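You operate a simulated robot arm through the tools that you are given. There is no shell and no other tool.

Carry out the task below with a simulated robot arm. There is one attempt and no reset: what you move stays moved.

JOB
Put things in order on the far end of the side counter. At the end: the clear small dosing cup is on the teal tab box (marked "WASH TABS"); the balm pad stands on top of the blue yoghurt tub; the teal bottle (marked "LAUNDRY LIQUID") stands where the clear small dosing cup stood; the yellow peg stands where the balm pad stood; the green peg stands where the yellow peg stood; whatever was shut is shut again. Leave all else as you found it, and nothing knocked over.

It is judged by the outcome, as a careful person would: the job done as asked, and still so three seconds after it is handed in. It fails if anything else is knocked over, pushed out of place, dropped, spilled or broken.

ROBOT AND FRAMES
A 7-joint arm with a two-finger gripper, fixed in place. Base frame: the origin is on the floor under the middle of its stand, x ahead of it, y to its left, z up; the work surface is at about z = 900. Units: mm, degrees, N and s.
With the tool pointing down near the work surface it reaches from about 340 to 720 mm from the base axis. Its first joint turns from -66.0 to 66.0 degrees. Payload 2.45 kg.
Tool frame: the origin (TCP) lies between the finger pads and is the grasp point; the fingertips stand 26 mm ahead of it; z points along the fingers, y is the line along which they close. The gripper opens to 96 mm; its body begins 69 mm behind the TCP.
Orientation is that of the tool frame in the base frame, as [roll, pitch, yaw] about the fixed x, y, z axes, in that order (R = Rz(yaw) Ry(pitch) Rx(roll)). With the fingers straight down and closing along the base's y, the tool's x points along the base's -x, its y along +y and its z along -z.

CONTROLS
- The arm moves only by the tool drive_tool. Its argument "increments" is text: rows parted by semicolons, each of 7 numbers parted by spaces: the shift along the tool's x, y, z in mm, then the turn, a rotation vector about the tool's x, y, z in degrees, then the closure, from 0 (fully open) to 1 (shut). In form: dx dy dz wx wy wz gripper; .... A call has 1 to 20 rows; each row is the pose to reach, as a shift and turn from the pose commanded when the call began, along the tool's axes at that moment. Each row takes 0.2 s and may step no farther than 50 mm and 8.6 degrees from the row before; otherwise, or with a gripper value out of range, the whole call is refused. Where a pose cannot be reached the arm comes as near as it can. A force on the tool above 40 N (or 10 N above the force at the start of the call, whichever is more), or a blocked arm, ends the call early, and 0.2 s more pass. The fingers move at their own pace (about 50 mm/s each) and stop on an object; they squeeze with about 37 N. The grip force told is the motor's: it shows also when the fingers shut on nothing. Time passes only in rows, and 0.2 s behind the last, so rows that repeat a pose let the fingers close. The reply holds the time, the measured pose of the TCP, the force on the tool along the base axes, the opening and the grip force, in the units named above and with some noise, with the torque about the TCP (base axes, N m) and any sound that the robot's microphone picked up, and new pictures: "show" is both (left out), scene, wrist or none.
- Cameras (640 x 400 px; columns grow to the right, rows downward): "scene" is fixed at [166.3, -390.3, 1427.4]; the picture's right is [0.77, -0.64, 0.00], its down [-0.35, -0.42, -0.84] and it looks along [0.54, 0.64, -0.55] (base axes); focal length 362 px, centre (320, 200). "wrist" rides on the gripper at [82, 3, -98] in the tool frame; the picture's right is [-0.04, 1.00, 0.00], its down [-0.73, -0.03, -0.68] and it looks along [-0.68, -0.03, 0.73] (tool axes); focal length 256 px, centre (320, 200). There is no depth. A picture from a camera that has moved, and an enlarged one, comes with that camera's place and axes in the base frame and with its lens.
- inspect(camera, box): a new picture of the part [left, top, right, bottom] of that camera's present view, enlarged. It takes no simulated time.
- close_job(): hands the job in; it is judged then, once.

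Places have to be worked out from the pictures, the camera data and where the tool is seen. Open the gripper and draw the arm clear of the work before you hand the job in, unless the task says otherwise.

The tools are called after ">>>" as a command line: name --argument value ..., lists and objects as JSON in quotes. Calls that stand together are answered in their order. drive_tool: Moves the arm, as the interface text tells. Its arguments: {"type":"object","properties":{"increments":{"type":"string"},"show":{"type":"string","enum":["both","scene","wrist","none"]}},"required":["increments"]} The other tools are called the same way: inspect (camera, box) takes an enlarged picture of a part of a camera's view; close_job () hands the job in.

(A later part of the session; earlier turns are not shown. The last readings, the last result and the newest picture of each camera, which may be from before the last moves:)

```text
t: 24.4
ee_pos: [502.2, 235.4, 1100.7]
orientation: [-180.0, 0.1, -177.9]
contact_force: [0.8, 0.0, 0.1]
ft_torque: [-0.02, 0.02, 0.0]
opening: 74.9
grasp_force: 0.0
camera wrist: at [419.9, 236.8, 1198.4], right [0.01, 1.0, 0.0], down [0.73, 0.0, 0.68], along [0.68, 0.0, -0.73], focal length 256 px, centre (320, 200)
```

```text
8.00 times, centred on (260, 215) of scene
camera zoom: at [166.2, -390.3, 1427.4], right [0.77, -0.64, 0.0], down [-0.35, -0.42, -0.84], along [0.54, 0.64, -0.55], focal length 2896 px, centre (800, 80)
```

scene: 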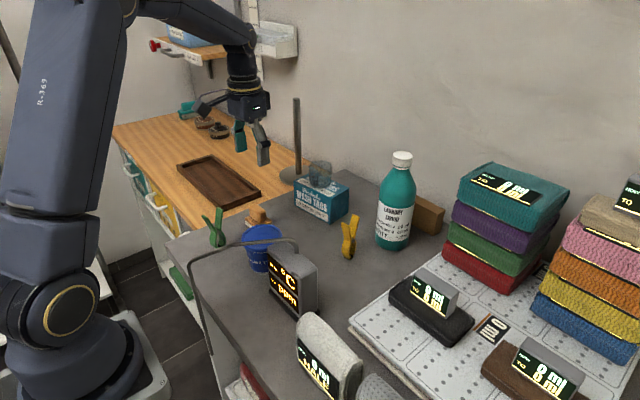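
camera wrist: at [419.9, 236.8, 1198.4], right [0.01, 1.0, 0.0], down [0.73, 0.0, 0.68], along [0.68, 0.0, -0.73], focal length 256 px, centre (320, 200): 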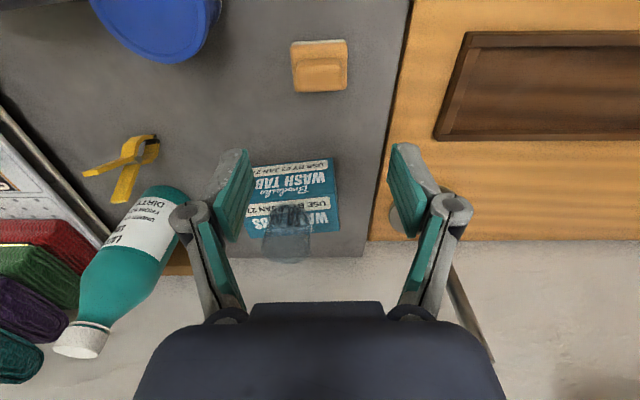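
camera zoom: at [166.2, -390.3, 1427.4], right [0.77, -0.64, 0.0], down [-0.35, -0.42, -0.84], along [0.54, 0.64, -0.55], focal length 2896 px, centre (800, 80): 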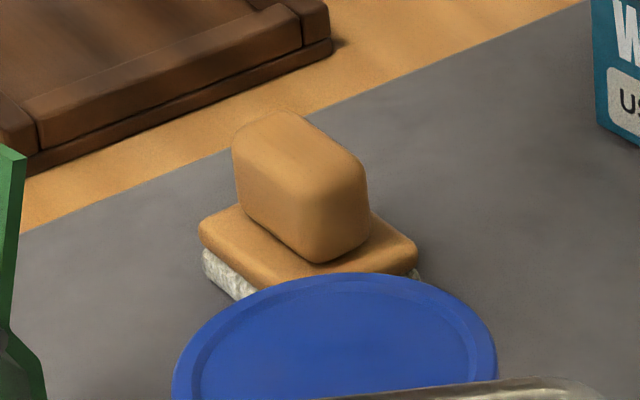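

The knob is about 46 mm long along the closing direction, centred under the tool, with its top near z 942 and plate top near 918. I'll lower to TCP z≈949, so the tips end about 5 mm above the plate.

>>> drive_tool --increments "0 -0.5 40 0 0 0 0.22; 0 -0.5 80 0 0 0 0.22; 0 -0.5 110 0 0 0 0.22; 0 -0.5 132 0 0 0 0.22; 0 -0.5 146 0 0 0 0.22; 0 -0.5 151.5 0 0 0 0.22; 0 -0.5 151.5 0 0 0 0.22" --show "both"

>>> inspect --camera "wrist" --box '[200, 100, 440, 250]'

>>> inspect --camera "scene" --box '[215, 180, 295, 240]'

```text
t: 26.0
ee_pos: [501.6, 234.8, 948.0]
orientation: [-180.0, 0.0, -178.0]
contact_force: [0.1, -0.4, 0.3]
ft_torque: [-0.01, 0.01, -0.01]
opening: 74.6
grasp_force: 0.1
camera wrist: at [419.8, 236.5, 1046.7], right [0.01, 1.0, 0.0], down [0.73, 0.0, 0.68], along [0.68, 0.0, -0.73], focal length 256 px, centre (320, 200)
```

scene: 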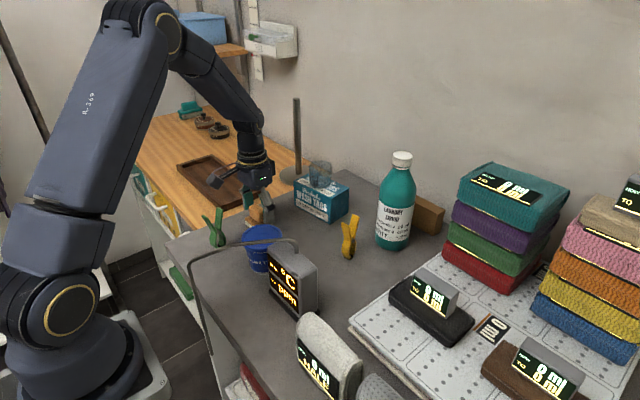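
wrist: 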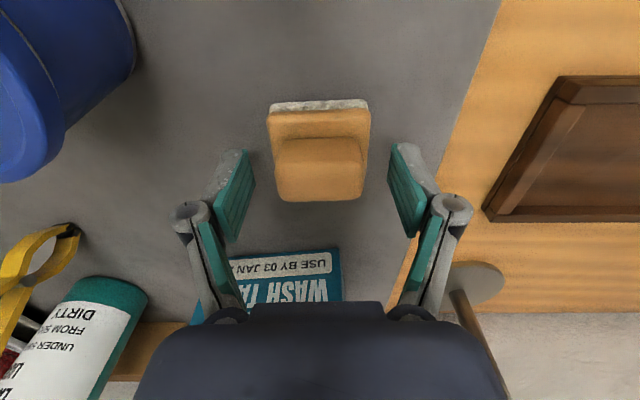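

```text
2.67 times, centred on (320, 175) of wrist
camera zoom: at [419.8, 236.5, 1046.7], right [0.01, 1.0, 0.0], down [0.73, 0.0, 0.68], along [0.68, 0.0, -0.73], focal length 683 px, centre (320, 267)
```

zoom: 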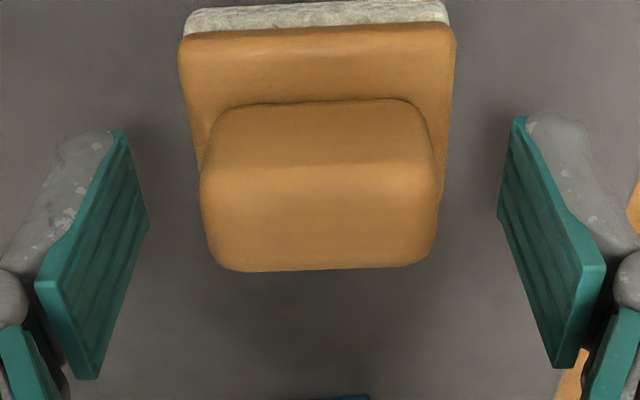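

```text
6.67 times, centred on (255, 210) of scene
camera zoom: at [166.3, -390.3, 1427.4], right [0.77, -0.64, 0.0], down [-0.35, -0.42, -0.84], along [0.54, 0.64, -0.55], focal length 2413 px, centre (753, 133)
```

zoom: 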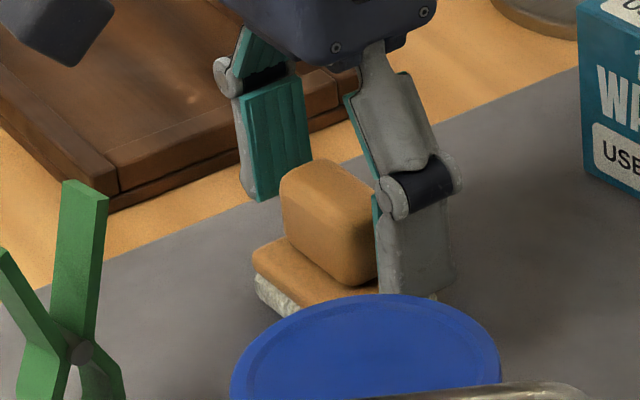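

The knob is centred between the pads and the tips are clear of the plate. I'll close in steps.

>>> drive_tool --increments "0 0 0 0 0 0 0.4; 0 0 0 0 0 0 0.48; 0 0 0 0 0 0 0.54; 0 0 0 0 0 0 0.58; 0 0 0 0 0 0 0.6; 0 0 0 0 0 0 0.6" --show "wrist"

```text
t: 27.4
ee_pos: [503.5, 234.6, 948.5]
orientation: [180.0, 0.1, -177.9]
contact_force: [-0.4, 0.4, 2.6]
ft_torque: [-0.03, 0.03, 0.03]
opening: 43.0
grasp_force: 37.4
camera wrist: at [419.8, 236.5, 1047.0], right [0.01, 1.0, 0.0], down [0.73, 0.0, 0.68], along [0.68, 0.0, -0.73], focal length 256 px, centre (320, 200)
```

wrist: 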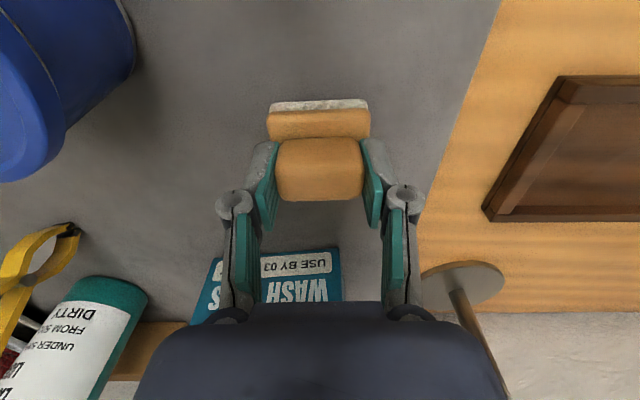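

The knob is held at 43 mm with 37 N. I'll lift the pad to z≈1060 and then carry it over to the tub.

>>> drive_tool --increments "0 0 -10 0 0 0 0.6; 0 0 -35 0 0 0 0.6; 0 0 -70 0 0 0 0.6; 0 0 -100 0 0 0 0.6; 0 0 -116 0 0 0 0.6; 17 -29 -116 0 0 0 0.6; 34 -58 -116 0 0 0 0.6; 51 -87 -116 0 0 0 0.6; 64 -108 -116 0 0 0 0.6; 68.9 -116.2 -116 0 0 0 0.6; 68.9 -116.2 -116 0 0 0 0.6" --show "both"

>>> inspect --camera "wrist" --box '[200, 30, 440, 230]'

>>> inspect --camera "scene" --box '[200, 170, 320, 270]'

```text
t: 29.8
ee_pos: [437.0, 115.0, 1065.0]
orientation: [-180.0, 0.0, -178.1]
contact_force: [0.2, 0.0, 0.7]
ft_torque: [0.02, -0.02, 0.02]
opening: 42.8
grasp_force: 36.8
camera wrist: at [355.2, 117.7, 1163.2], right [0.01, 1.0, 0.0], down [0.73, 0.0, 0.68], along [0.68, 0.0, -0.73], focal length 256 px, centre (320, 200)
```

scene: 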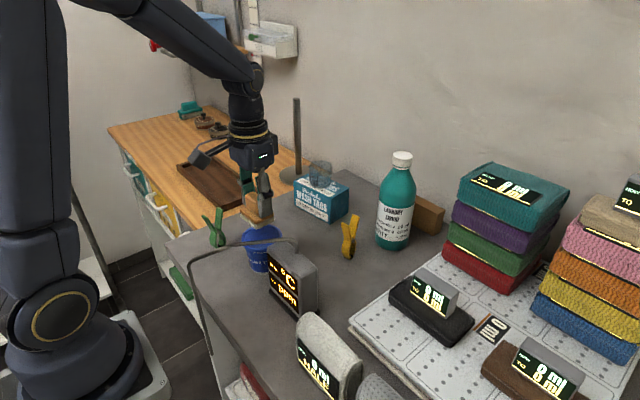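
wrist: 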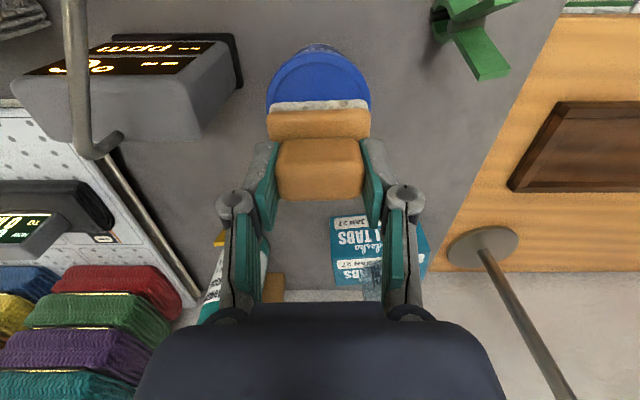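

```text
2.00 times, centred on (320, 130) of wrist
camera zoom: at [355.2, 117.7, 1163.2], right [0.01, 1.0, 0.0], down [0.73, 0.0, 0.68], along [0.68, 0.0, -0.73], focal length 512 px, centre (320, 340)
```

zoom: 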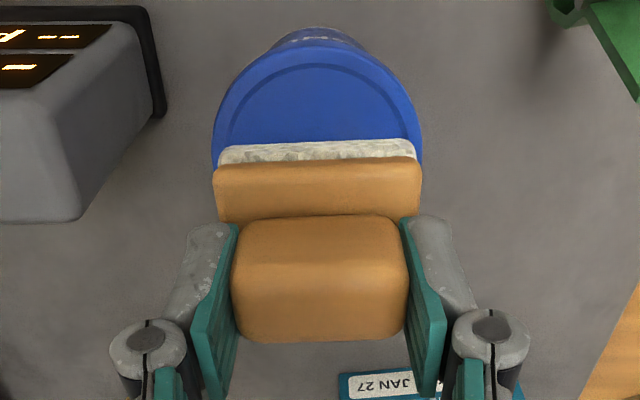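

```text
4.00 times, centred on (260, 220) of scene
camera zoom: at [166.3, -390.3, 1427.4], right [0.77, -0.64, 0.0], down [-0.35, -0.42, -0.84], along [0.54, 0.64, -0.55], focal length 1448 px, centre (560, 120)
```

zoom: 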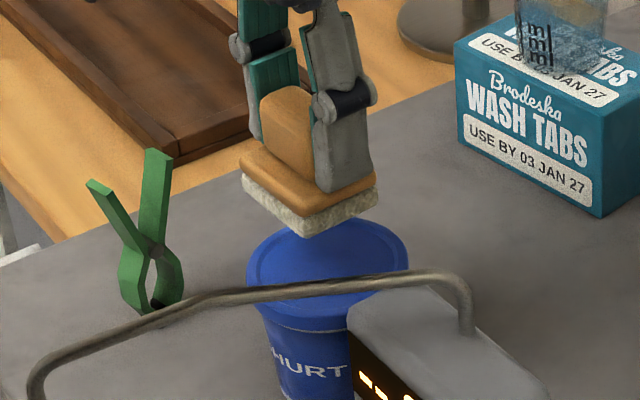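

The pad is over the tub and centred in y; the tub centre looks about 2–3 mm further out in x, so I'll correct that. I'll lower to just above the expected contact (TCP ≈1022).

>>> drive_tool --increments "-2.5 0.5 12 0 0 0 0.6; -2.5 0.5 24 0 0 0 0.6; -2.5 0.5 33 0 0 0 0.6; -2.5 0.5 37 0 0 0 0.6; -2.5 0.5 37 0 0 0 0.6" --show "none"

>>> inspect --camera "scene" --box '[220, 190, 300, 250]'

>>> inspect --camera "wrist" --box '[220, 50, 420, 200]'

```text
t: 31.0
ee_pos: [440.4, 117.1, 1027.9]
orientation: [-180.0, 0.0, -177.9]
contact_force: [0.5, 0.6, -0.9]
ft_torque: [0.01, 0.03, -0.01]
opening: 42.5
grasp_force: 37.6
```

```text
6.67 times, centred on (260, 220) of scene
camera zoom: at [166.3, -390.3, 1427.4], right [0.77, -0.64, 0.0], down [-0.35, -0.42, -0.84], along [0.54, 0.64, -0.55], focal length 2413 px, centre (720, 67)
```

zoom: 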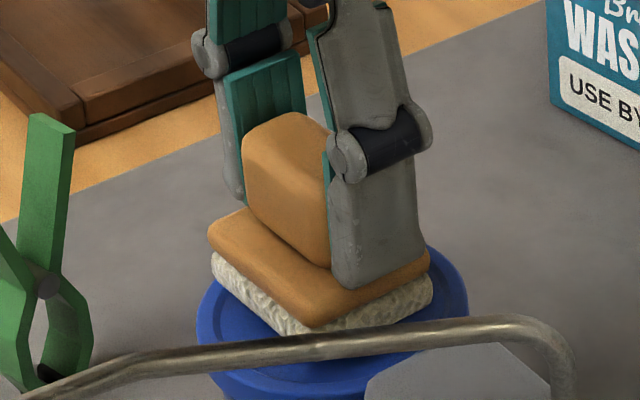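

```text
2.67 times, centred on (320, 125) of wrist
camera zoom: at [358.1, 118.3, 1126.6], right [0.01, 1.0, 0.0], down [0.73, 0.0, 0.68], along [0.68, 0.0, -0.73], focal length 683 px, centre (320, 400)
```

zoom: 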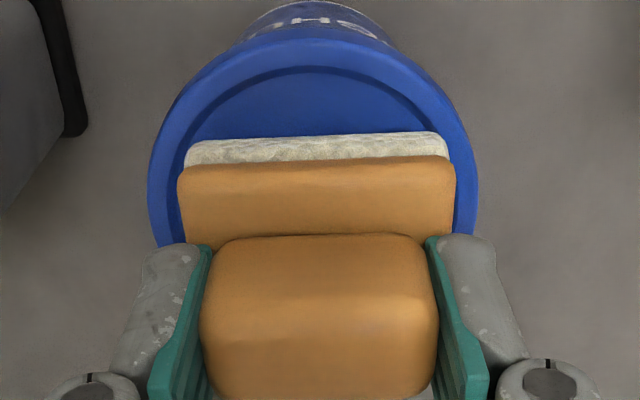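

The pad is centred over the lid with a few millimetres to go. I'll lower in small steps to contact.

>>> drive_tool --increments "0 0 1.5 0 0 0 0.6; 0 0 3 0 0 0 0.6; 0 0 4 0 0 0 0.6; 0 0 4 0 0 0 0.6" --show "none"

```text
t: 32.0
ee_pos: [439.7, 116.5, 1024.0]
orientation: [179.9, 0.1, -177.9]
contact_force: [-0.3, -0.3, 0.5]
ft_torque: [0.02, -0.02, 0.02]
opening: 42.9
grasp_force: 37.3
```

>>> drive_tool --increments "0 0 1 0 0 0 0.6; 0 0 2 0 0 0 0.6; 0 0 2 0 0 0 0.6" --show "none"

```text
t: 32.8
ee_pos: [441.2, 116.5, 1024.2]
orientation: [179.9, 0.3, -178.0]
contact_force: [-4.1, -0.2, 33.9]
ft_torque: [-0.07, 0.51, 0.0]
opening: 42.9
grasp_force: 36.6
```

Contact is made, with 34 N. I'll back off about 1.3 mm to lighten it before opening.

>>> drive_tool --increments "0 0 -0.8 0 0 0 0.6; 0 0 -1.2 0 0 0 0.6; 0 0 -1.2 0 0 0 0.6" --show "none"

>>> inspect --camera "scene" --box '[220, 190, 300, 250]'

```text
t: 33.6
ee_pos: [439.4, 116.3, 1022.8]
orientation: [-179.9, 0.1, -178.0]
contact_force: [4.5, 2.4, 21.2]
ft_torque: [0.2, -0.31, 0.04]
opening: 43.1
grasp_force: 37.1
```

```text
6.67 times, centred on (260, 220) of scene
camera zoom: at [166.1, -390.3, 1427.5], right [0.77, -0.64, 0.0], down [-0.35, -0.42, -0.84], along [0.54, 0.64, -0.55], focal length 2413 px, centre (720, 67)
```

zoom: 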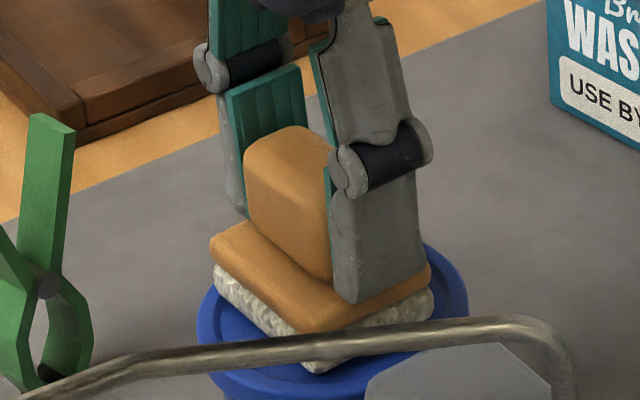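

>>> drive_tool --increments "0 0 -0.5 0 0 0 0.6; 0 0 -0.5 0 0 0 0.6; 0 0 -0.5 0 0 0 0.56; 0 0 -0.5 0 0 0 0.53; 0 0 -0.5 0 0 0 0.48; 0 0 -0.5 0 0 0 0.4; 0 0 -0.5 0 0 0 0.32; 0 0 -0.5 0 0 0 0.32" --show "both"

>>> inspect --camera "scene" --box '[220, 190, 300, 250]'

>>> inspect --camera "wrist" --box '[220, 50, 420, 230]'

```text
t: 35.4
ee_pos: [440.3, 116.8, 1023.1]
orientation: [-179.9, 0.1, -177.9]
contact_force: [-0.1, -0.1, -0.2]
ft_torque: [0.0, 0.0, 0.01]
opening: 65.2
grasp_force: 0.0
camera wrist: at [357.5, 118.1, 1121.9], right [0.01, 1.0, 0.0], down [0.73, 0.0, 0.68], along [0.68, 0.0, -0.73], focal length 256 px, centre (320, 200)
```

scene: 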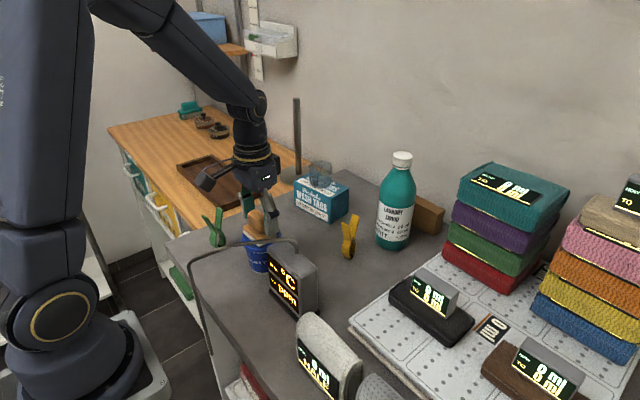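
wrist: 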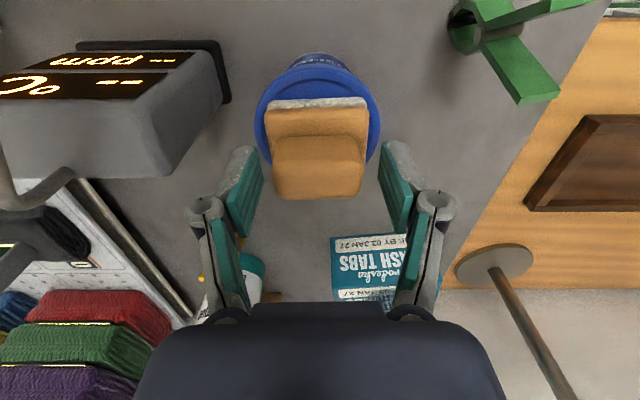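

```text
6.67 times, centred on (260, 220) of scene
camera zoom: at [166.3, -390.3, 1427.4], right [0.77, -0.64, 0.0], down [-0.35, -0.42, -0.84], along [0.54, 0.64, -0.55], focal length 2413 px, centre (720, 67)
```

zoom: 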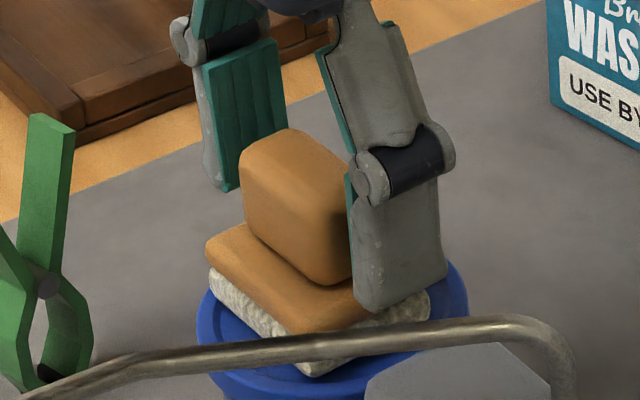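

```text
2.22 times, centred on (320, 140) of wrist
camera zoom: at [357.5, 118.1, 1121.9], right [0.01, 1.0, 0.0], down [0.73, 0.0, 0.68], along [0.68, 0.0, -0.73], focal length 569 px, centre (320, 333)
```

zoom: 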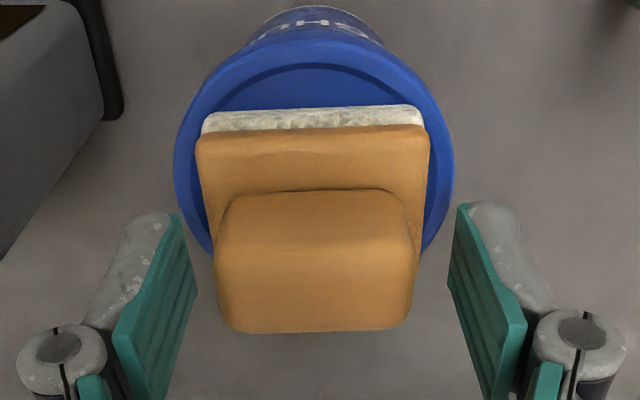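

The pad rests on the tub lid, released at 65 mm opening. I'll rise straight up, look back at it, and then go to above the yellow peg.

>>> drive_tool --increments "0 0 -20 0 0 0 0.32; 0 0 -55 0 0 0 0.32; 0 0 -90 0 0 0 0.32; -36 -26 -90 0 0 -2 0.4; -72 -52 -90 0 0 -4 0.45; -108 -79 -90 0 0 -6 0.45; -144 -105 -90 0 0 -8.6 0.45; -144 -105 -90 0 0 -8.6 0.45" --show "both"

>>> inspect --camera "scene" --box '[220, 190, 300, 250]'

>>> inspect --camera "wrist" --box '[220, 20, 420, 145]'

```text
t: 37.2
ee_pos: [586.5, 16.2, 1112.7]
orientation: [180.0, 0.0, -169.5]
contact_force: [0.5, -0.4, 0.0]
ft_torque: [0.01, -0.01, -0.03]
opening: 52.9
grasp_force: 0.0
camera wrist: at [506.2, 5.1, 1210.5], right [-0.14, 0.99, 0.0], down [0.73, 0.11, 0.68], along [0.67, 0.1, -0.73], focal length 256 px, centre (320, 200)
```

scene: 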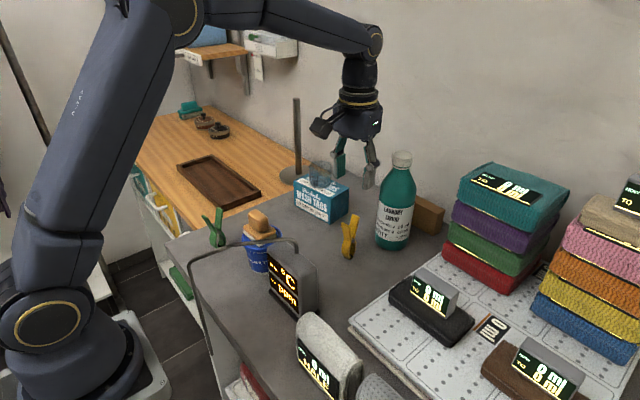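
wrist: 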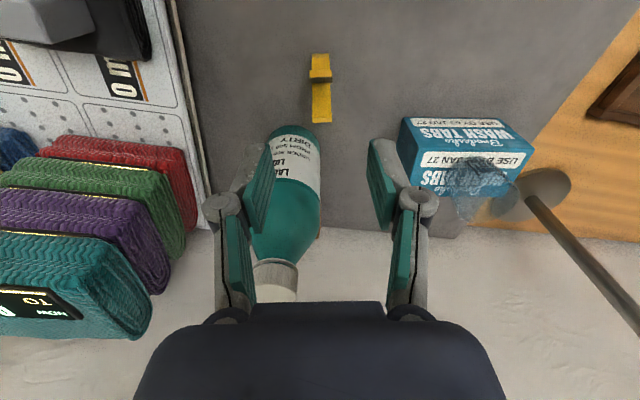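

```text
6.67 times, centred on (260, 220) of scene
camera zoom: at [166.3, -390.3, 1427.4], right [0.77, -0.64, 0.0], down [-0.35, -0.42, -0.84], along [0.54, 0.64, -0.55], focal length 2413 px, centre (720, 67)
```

zoom: 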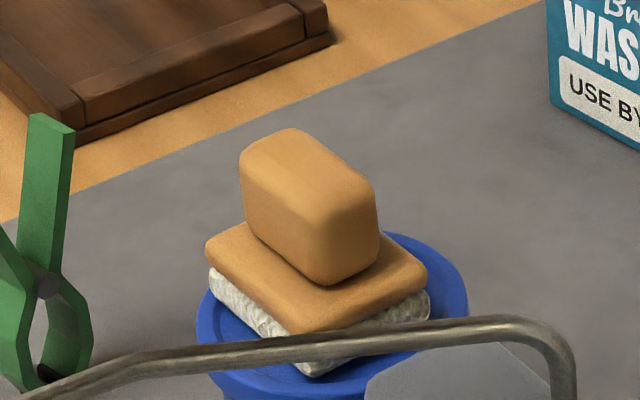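

```text
3.20 times, centred on (320, 82) of wrist
camera zoom: at [506.2, 5.1, 1210.5], right [-0.14, 0.99, 0.0], down [0.73, 0.11, 0.68], along [0.67, 0.1, -0.73], focal length 819 px, centre (320, 576)
```

zoom: 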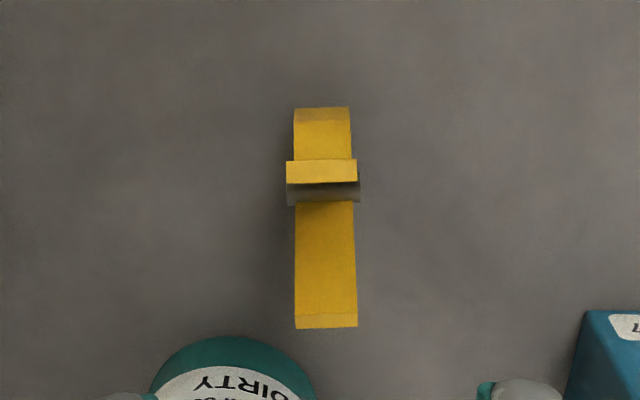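

The pad sits flat on the tub. The yellow peg is aligned with the tool, and its pivot pin (22 mm wide, near z 953) sticks out past the 18 mm legs. I'll grip the legs above the pin, so I'm lowering to TCP z≈986.

>>> drive_tool --increments "0 0.5 35 0 0 0 0.45; 0 0.5 70 0 0 0 0.45; 0 0.5 100 0 0 0 0.45; 0 0.5 118 0 0 0 0.45; 0 0.5 126 0 0 0 0.45; 0 0.5 126 0 0 0 0.45" --show "both"

>>> inspect --camera "scene" --box '[310, 180, 410, 270]'

>>> inspect --camera "wrist" --box '[220, 90, 420, 240]'

```text
t: 38.6
ee_pos: [588.0, 17.0, 986.9]
orientation: [-180.0, 0.0, -169.4]
contact_force: [-0.3, -0.1, 1.0]
ft_torque: [-0.03, -0.03, -0.03]
opening: 52.8
grasp_force: 0.0
camera wrist: at [506.5, 6.0, 1085.4], right [-0.14, 0.99, 0.0], down [0.73, 0.11, 0.68], along [0.67, 0.1, -0.73], focal length 256 px, centre (320, 200)
```

scene: 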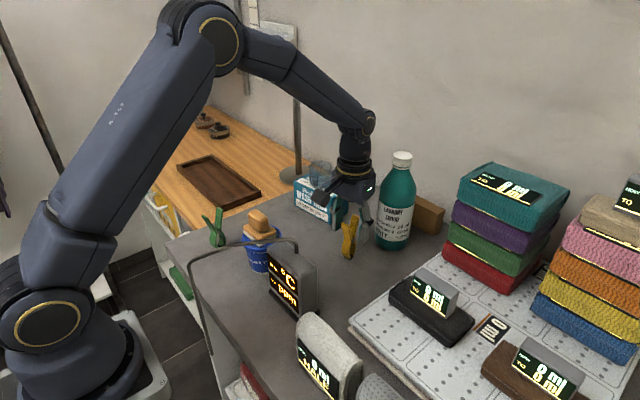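
wrist: 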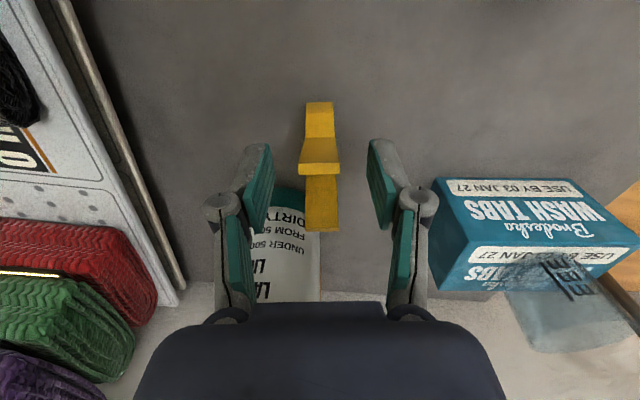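

```text
4.44 times, centred on (360, 225) of scene
camera zoom: at [166.3, -390.3, 1427.4], right [0.77, -0.64, 0.0], down [-0.35, -0.42, -0.84], along [0.54, 0.64, -0.55], focal length 1609 px, centre (142, 89)
```

zoom: 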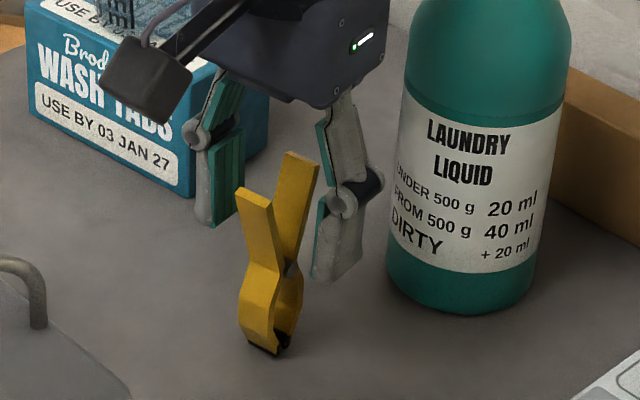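

```text
2.67 times, centred on (320, 165) of wrist
camera zoom: at [506.5, 6.0, 1085.4], right [-0.14, 0.99, 0.0], down [0.73, 0.11, 0.68], along [0.67, 0.1, -0.73], focal length 683 px, centre (320, 293)
```

zoom: 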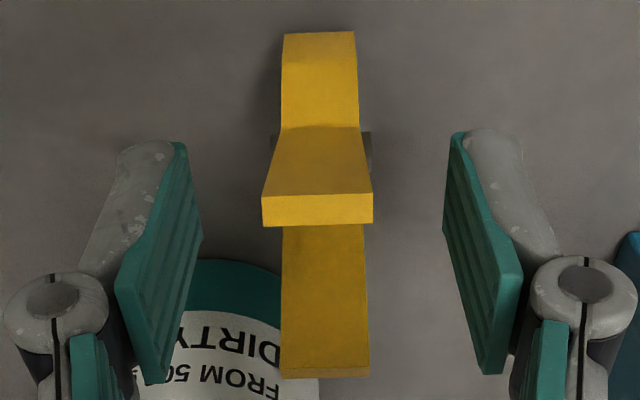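

The peg is centred between the pads. The pin sits near z 956, so I'll raise 4 mm to be sure the tips stay above it, then close.

>>> drive_tool --increments "0 0 -4 0 0 0 0.45; 0 0 -4 0 0 0 0.6; 0 0 -4 0 0 0 0.7; 0 0 -4 0 0 0 0.78; 0 0 -4 0 0 0 0.84; 0 0 -4 0 0 0 0.88; 0 0 -4 0 0 0 0.88" --show "wrist"

>>> inspect --camera "scene" --box '[310, 180, 410, 270]'

```text
t: 40.2
ee_pos: [586.8, 17.2, 992.4]
orientation: [179.9, 0.0, -169.5]
contact_force: [-0.2, -0.6, 0.7]
ft_torque: [-0.03, 0.02, 0.01]
opening: 16.0
grasp_force: 16.0
camera wrist: at [506.0, 6.5, 1089.7], right [-0.14, 0.99, 0.0], down [0.73, 0.11, 0.68], along [0.67, 0.1, -0.73], focal length 256 px, centre (320, 200)
```

wrist: 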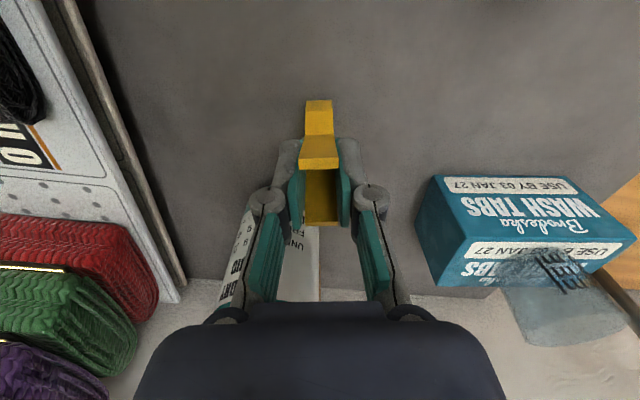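

```text
4.44 times, centred on (360, 225) of scene
camera zoom: at [166.3, -390.3, 1427.4], right [0.77, -0.64, 0.0], down [-0.35, -0.42, -0.84], along [0.54, 0.64, -0.55], focal length 1609 px, centre (142, 89)
```

zoom: 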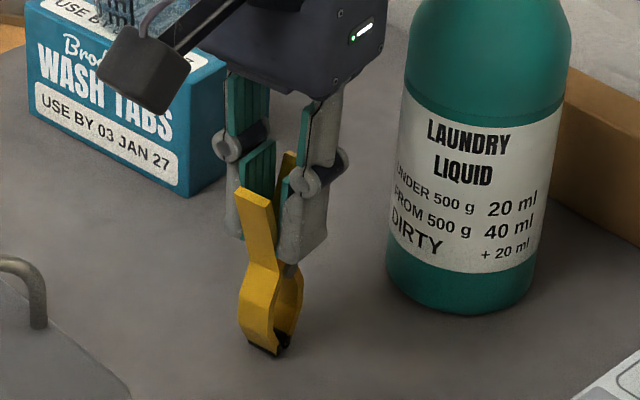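

The legs are held at 16 mm, and I'll tighten fully before lifting.

>>> drive_tool --increments "0 0 0 0 0 0 0.95; 0 0 0 0 0 0 0.98; 0 0 0 0 0 0 0.98" --show "none"

```text
t: 41.0
ee_pos: [586.9, 16.7, 992.5]
orientation: [-180.0, 0.1, -169.5]
contact_force: [-0.5, -0.6, 0.2]
ft_torque: [-0.05, -0.02, 0.0]
opening: 16.4
grasp_force: 16.0
```

The grip holds steady at 16 mm. I'll lift the yellow peg straight up to z≈1100 and check it hangs upright.

>>> drive_tool --increments "0 0 -10 0 0 0 0.98; 0 0 -30 0 0 0 0.98; 0 0 -60 0 0 0 0.98; 0 0 -90 0 0 0 0.98; 0 0 -110 0 0 0 0.98; 0 0 -110 0 0 0 0.98" --show "both"

>>> inspect --camera "scene" --box '[310, 130, 410, 220]'

```text
t: 42.4
ee_pos: [586.3, 15.9, 1102.4]
orientation: [180.0, 0.0, -169.4]
contact_force: [0.6, -0.8, -0.1]
ft_torque: [-0.01, 0.01, 0.02]
opening: 16.1
grasp_force: 15.9
camera wrist: at [504.5, 6.5, 1200.9], right [-0.14, 0.99, 0.0], down [0.73, 0.11, 0.68], along [0.67, 0.1, -0.73], focal length 256 px, centre (320, 200)
```

scene: 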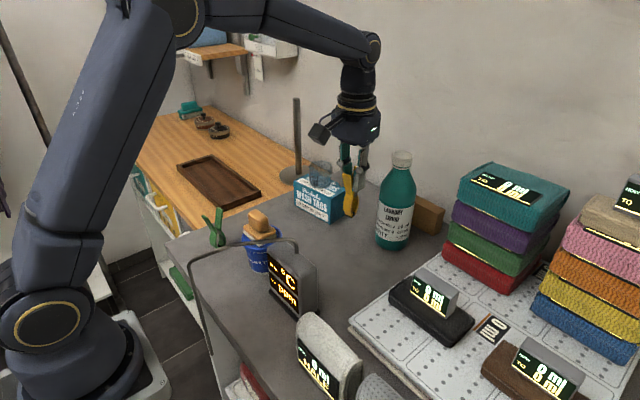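
wrist: 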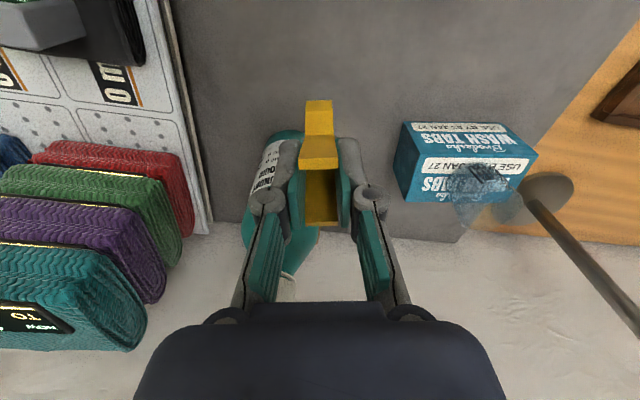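

```text
4.44 times, centred on (360, 175) of scene
camera zoom: at [166.3, -390.3, 1427.4], right [0.77, -0.64, 0.0], down [-0.35, -0.42, -0.84], along [0.54, 0.64, -0.55], focal length 1609 px, centre (142, 311)
```

zoom: 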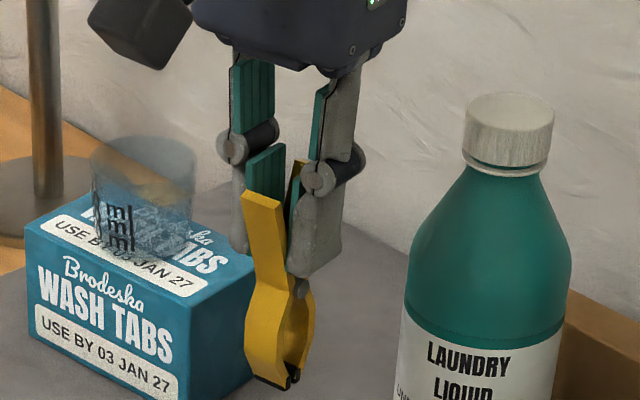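

The peg hangs upright. I'll carry it at this height to above the pad's old place, about (500.5,235.5).

>>> drive_tool --increments "5 25 0 0 0 0 0.98; 13 65 0 0 0 0 0.98; 21 105 0 0 0 0 0.98; 29 145 0 0 0 0 0.98; 37 185 0 0 0 0 0.98; 43 218 0 0 0 0 0.98; 45.2 230.7 0 0 0 0 0.98; 45.2 230.7 0 0 0 0 0.98" --show "both"

```text
t: 44.2
ee_pos: [499.7, 237.8, 1102.6]
orientation: [-180.0, -0.1, -169.5]
contact_force: [0.4, -0.8, 0.3]
ft_torque: [-0.03, 0.01, 0.02]
opening: 16.1
grasp_force: 16.4
camera wrist: at [418.3, 227.0, 1200.4], right [-0.14, 0.99, 0.0], down [0.73, 0.11, 0.68], along [0.67, 0.1, -0.73], focal length 256 px, centre (320, 200)
```

scene: 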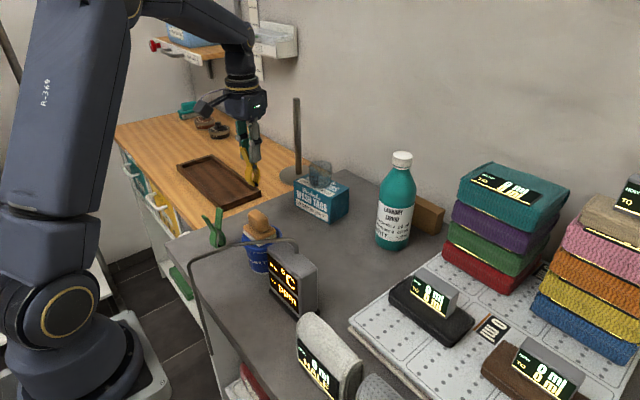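
wrist: 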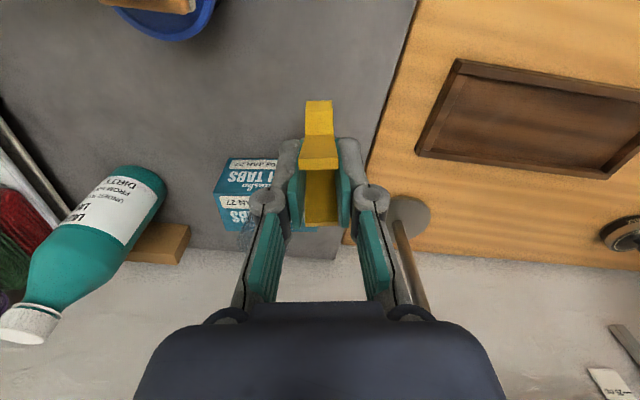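

The peg is above the pad's old place. I'll lower most of the way, with a 1.5 mm correction in y, then do the last millimetres slowly.

>>> drive_tool --increments "0 -1.5 25 0 0 0 0.98; 0 -1.5 55 0 0 0 0.98; 0 -1.5 80 0 0 0 0.98; 0 -1.5 97 0 0 0 0.98; 0 -1.5 105 0 0 0 0.98; 0 -1.5 105 0 0 0 0.98" --show "both"

>>> inspect --camera "scene" --box '[200, 160, 300, 250]'

```text
t: 45.6
ee_pos: [503.0, 233.8, 997.2]
orientation: [180.0, 0.1, -169.6]
contact_force: [-0.2, 0.2, 0.5]
ft_torque: [-0.02, 0.0, 0.01]
opening: 16.3
grasp_force: 15.3
camera wrist: at [420.1, 223.6, 1095.9], right [-0.14, 0.99, 0.0], down [0.73, 0.11, 0.68], along [0.67, 0.1, -0.73], focal length 256 px, centre (320, 200)
```

scene: 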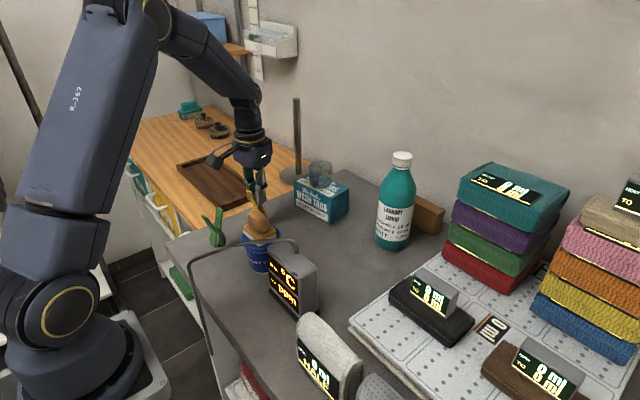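
wrist: 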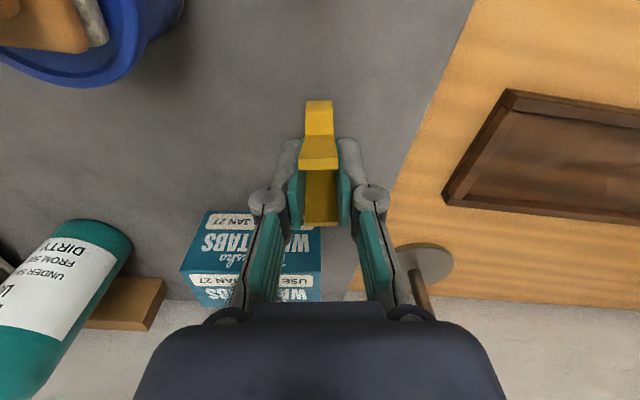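

```text
4.44 times, centred on (250, 205) of scene
camera zoom: at [166.3, -390.3, 1427.4], right [0.77, -0.64, 0.0], down [-0.35, -0.42, -0.84], along [0.54, 0.64, -0.55], focal length 1609 px, centre (631, 178)
```

zoom: 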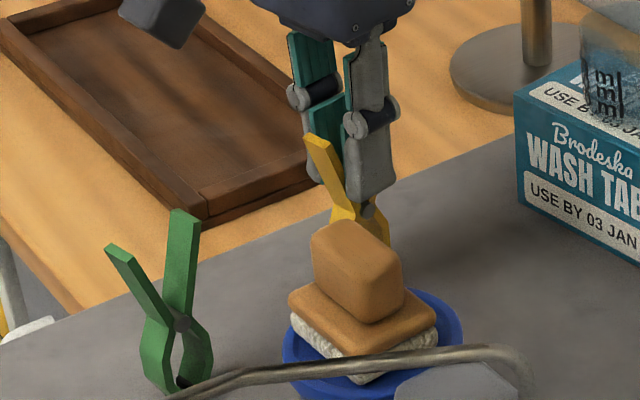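

About 5 mm remain above the counter. I'll lower slowly and watch for contact.

>>> drive_tool --increments "0.8 0.5 1.5 0 0 0 0.98; 0.8 0.5 3 0 0 0 0.98; 0.8 0.5 4 0 0 0 0.98; 0.8 0.5 4 0 0 0 0.98" --show "none"

```text
t: 46.6
ee_pos: [501.0, 233.8, 993.6]
orientation: [180.0, 0.0, -169.6]
contact_force: [0.2, -0.4, -0.7]
ft_torque: [0.0, 0.0, 0.03]
opening: 16.3
grasp_force: 16.3
```

>>> drive_tool --increments "0 0 0.7 0 0 0 0.98; 0 0 1.4 0 0 0 0.98; 0 0 1.4 0 0 0 0.98" --show "none"

```text
t: 47.4
ee_pos: [500.4, 234.7, 991.1]
orientation: [179.9, 0.0, -169.4]
contact_force: [0.4, 0.4, 3.3]
ft_torque: [0.02, 0.03, -0.01]
opening: 16.2
grasp_force: 16.2
```

>>> drive_tool --increments "0 0 0.4 0 0 0 0.98; 0 0 0.4 0 0 0 0.98" --show "wrist"

>>> inspect --camera "scene" --box '[230, 170, 300, 230]'

```text
t: 48.0
ee_pos: [500.9, 234.4, 991.6]
orientation: [-179.9, 0.0, -169.5]
contact_force: [-0.4, -1.5, 8.2]
ft_torque: [-0.05, -0.01, 0.01]
opening: 16.4
grasp_force: 16.1
camera wrist: at [418.4, 224.2, 1089.5], right [-0.14, 0.99, 0.0], down [0.73, 0.1, 0.68], along [0.67, 0.1, -0.73], focal length 256 px, centre (320, 200)
```

wrist: 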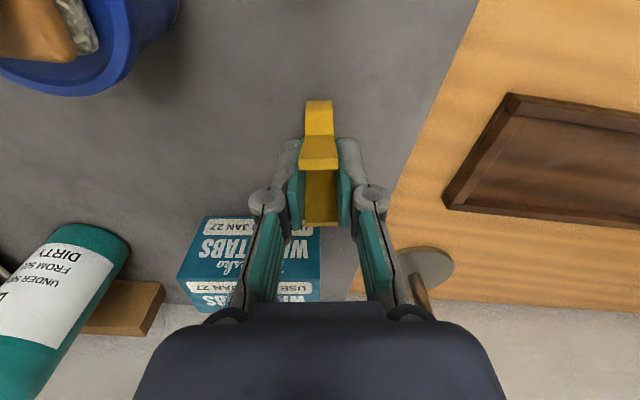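

```text
6.67 times, centred on (265, 200) of scene
camera zoom: at [166.1, -390.3, 1427.4], right [0.77, -0.64, 0.0], down [-0.35, -0.42, -0.84], along [0.54, 0.64, -0.55], focal length 2413 px, centre (687, 200)
```

zoom: 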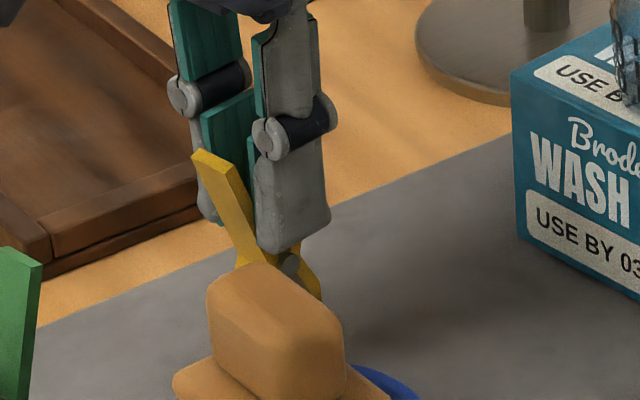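

The peg is seated with 8 N of contact and still upright. I'll open slowly and evenly.

>>> drive_tool --increments "0 0 -0.3 0 0 0 0.86; 0 0 -0.3 0 0 0 0.83; 0 0 -0.3 0 0 0 0.81; 0 0 -0.3 0 0 0 0.78; 0 0 -0.3 0 0 0 0.74; 0 0 -0.3 0 0 0 0.68; 0 0 -0.3 0 0 0 0.6; 0 0 -0.3 0 0 0 0.5; 0 0 -0.3 0 0 0 0.5" --show "both"

>>> inspect --camera "scene" --box '[230, 170, 300, 230]'

>>> inspect --camera "wrist" --box '[220, 80, 420, 240]'

```text
t: 50.0
ee_pos: [499.6, 233.4, 991.9]
orientation: [-180.0, 0.1, -169.6]
contact_force: [-0.4, 0.1, -0.2]
ft_torque: [0.02, -0.01, -0.02]
opening: 48.1
grasp_force: 0.0
camera wrist: at [418.4, 223.7, 1089.4], right [-0.14, 0.99, 0.0], down [0.73, 0.11, 0.68], along [0.67, 0.1, -0.73], focal length 256 px, centre (320, 200)
```

scene: 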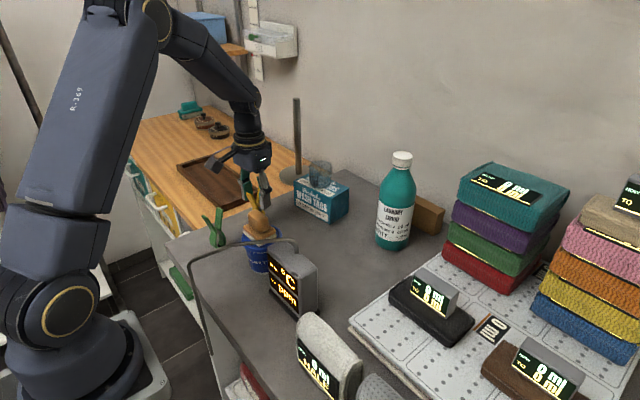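
wrist: 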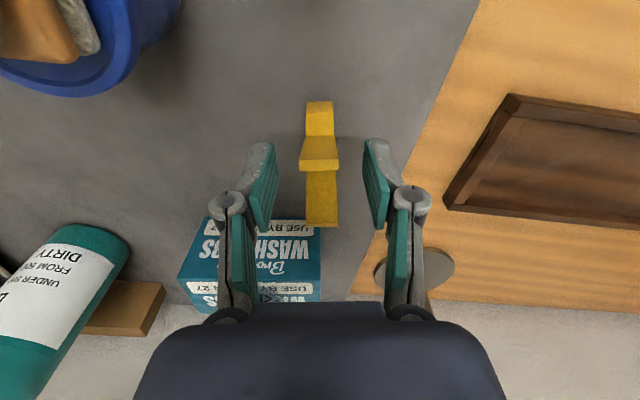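

```text
6.67 times, centred on (265, 200) of scene
camera zoom: at [166.3, -390.3, 1427.4], right [0.77, -0.64, 0.0], down [-0.35, -0.42, -0.84], along [0.54, 0.64, -0.55], focal length 2413 px, centre (687, 200)
```

zoom: 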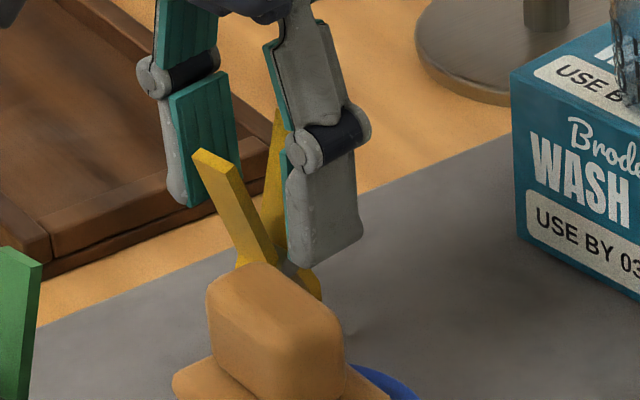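

```text
2.50 times, centred on (320, 160) of wrist
camera zoom: at [418.4, 223.7, 1089.4], right [-0.14, 0.99, 0.0], down [0.73, 0.11, 0.68], along [0.67, 0.1, -0.73], focal length 640 px, centre (320, 300)
```

zoom: 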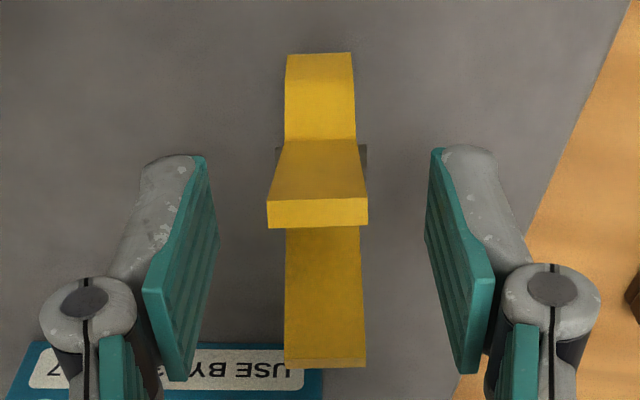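

The yellow peg stands free at the pad's old place. I'll rise straight up and move to above the green peg, turning back to yaw ≈180.

>>> drive_tool --increments "0 0 -15 0 0 0 0.5; 0 0 -45 0 0 0 0.5; 0 0 -85 0 0 0 0.5; 0 0 -115 0 0 0 0.5; 30 2 -118 0 0 3 0.45; 60 4 -118 0 0 6 0.45; 90 6 -118 0 0 9 0.45; 111.9 8 -118 0 0 10.5 0.45; 111.9 8 -118 0 0 10.5 0.45" --show "both"

>>> inspect --camera "scene" --box '[200, 160, 300, 250]'

>>> inspect --camera "wrist" --box '[220, 10, 420, 135]'

```text
t: 52.0
ee_pos: [389.1, 221.9, 1109.5]
orientation: [-179.9, 0.0, 179.9]
contact_force: [0.2, 0.0, -0.7]
ft_torque: [0.02, -0.01, 0.0]
opening: 53.0
grasp_force: 0.1
camera wrist: at [306.6, 225.8, 1207.7], right [0.04, 1.0, 0.0], down [0.73, -0.03, 0.68], along [0.68, -0.03, -0.73], focal length 256 px, centre (320, 200)
```

scene: 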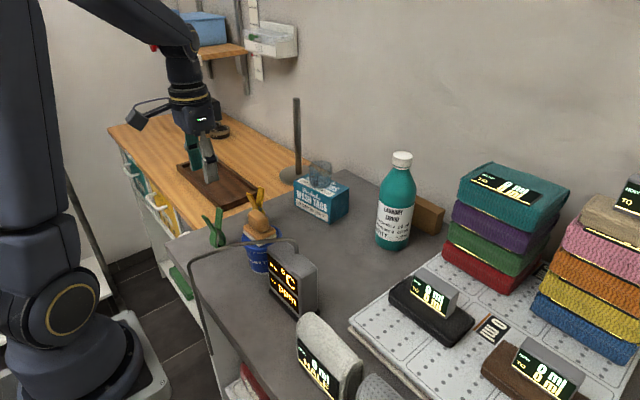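
wrist: 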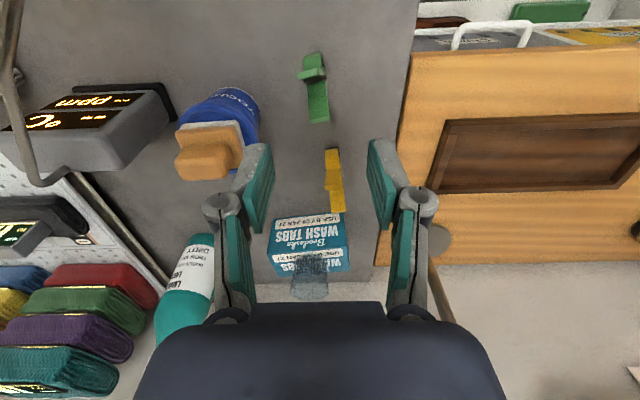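

```text
4.44 times, centred on (250, 205) of scene
camera zoom: at [166.2, -390.3, 1427.4], right [0.77, -0.64, 0.0], down [-0.35, -0.42, -0.84], along [0.54, 0.64, -0.55], focal length 1609 px, centre (631, 178)
```

zoom: 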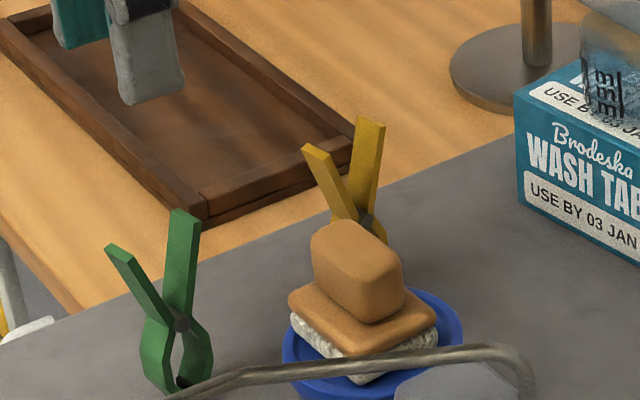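

```text
3.20 times, centred on (320, 72) of wrist
camera zoom: at [306.6, 225.8, 1207.7], right [0.04, 1.0, 0.0], down [0.73, -0.03, 0.68], along [0.68, -0.03, -0.73], focal length 819 px, centre (320, 608)
```

zoom: 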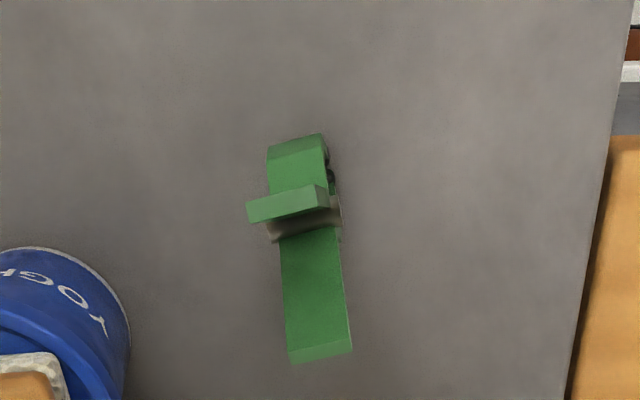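

The yellow peg stands well at the pad's old place. The green peg is turned about 10° like the other one, with its centre near (388,218), so I'll align the tool to it.

>>> drive_tool --increments "0.5 -2 20 0 0 -5 0.45; 1 -4 40 0 0 -10.4 0.45; 1 -4 40 0 0 -10.4 0.45" --show "wrist"

>>> inspect --camera "wrist" --box '[220, 40, 420, 165]'

```text
t: 52.8
ee_pos: [387.3, 217.5, 1070.1]
orientation: [-180.0, 0.0, -169.5]
contact_force: [-0.6, 0.1, 0.4]
ft_torque: [0.03, 0.01, 0.0]
opening: 52.8
grasp_force: 0.0
camera wrist: at [306.2, 206.7, 1168.3], right [-0.14, 0.99, 0.0], down [0.73, 0.1, 0.68], along [0.67, 0.1, -0.73], focal length 256 px, centre (320, 200)
```

wrist: 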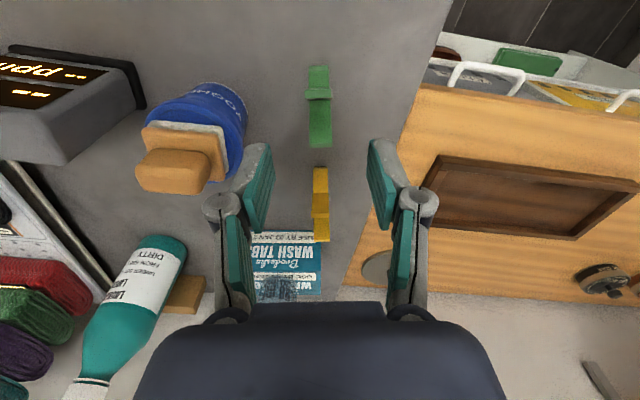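

```text
3.20 times, centred on (320, 102) of wrist
camera zoom: at [306.2, 206.7, 1168.3], right [-0.14, 0.99, 0.0], down [0.73, 0.1, 0.68], along [0.67, 0.1, -0.73], focal length 819 px, centre (320, 512)
```

zoom: 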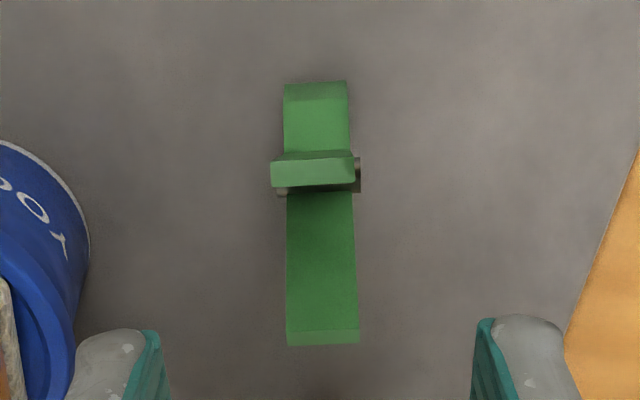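

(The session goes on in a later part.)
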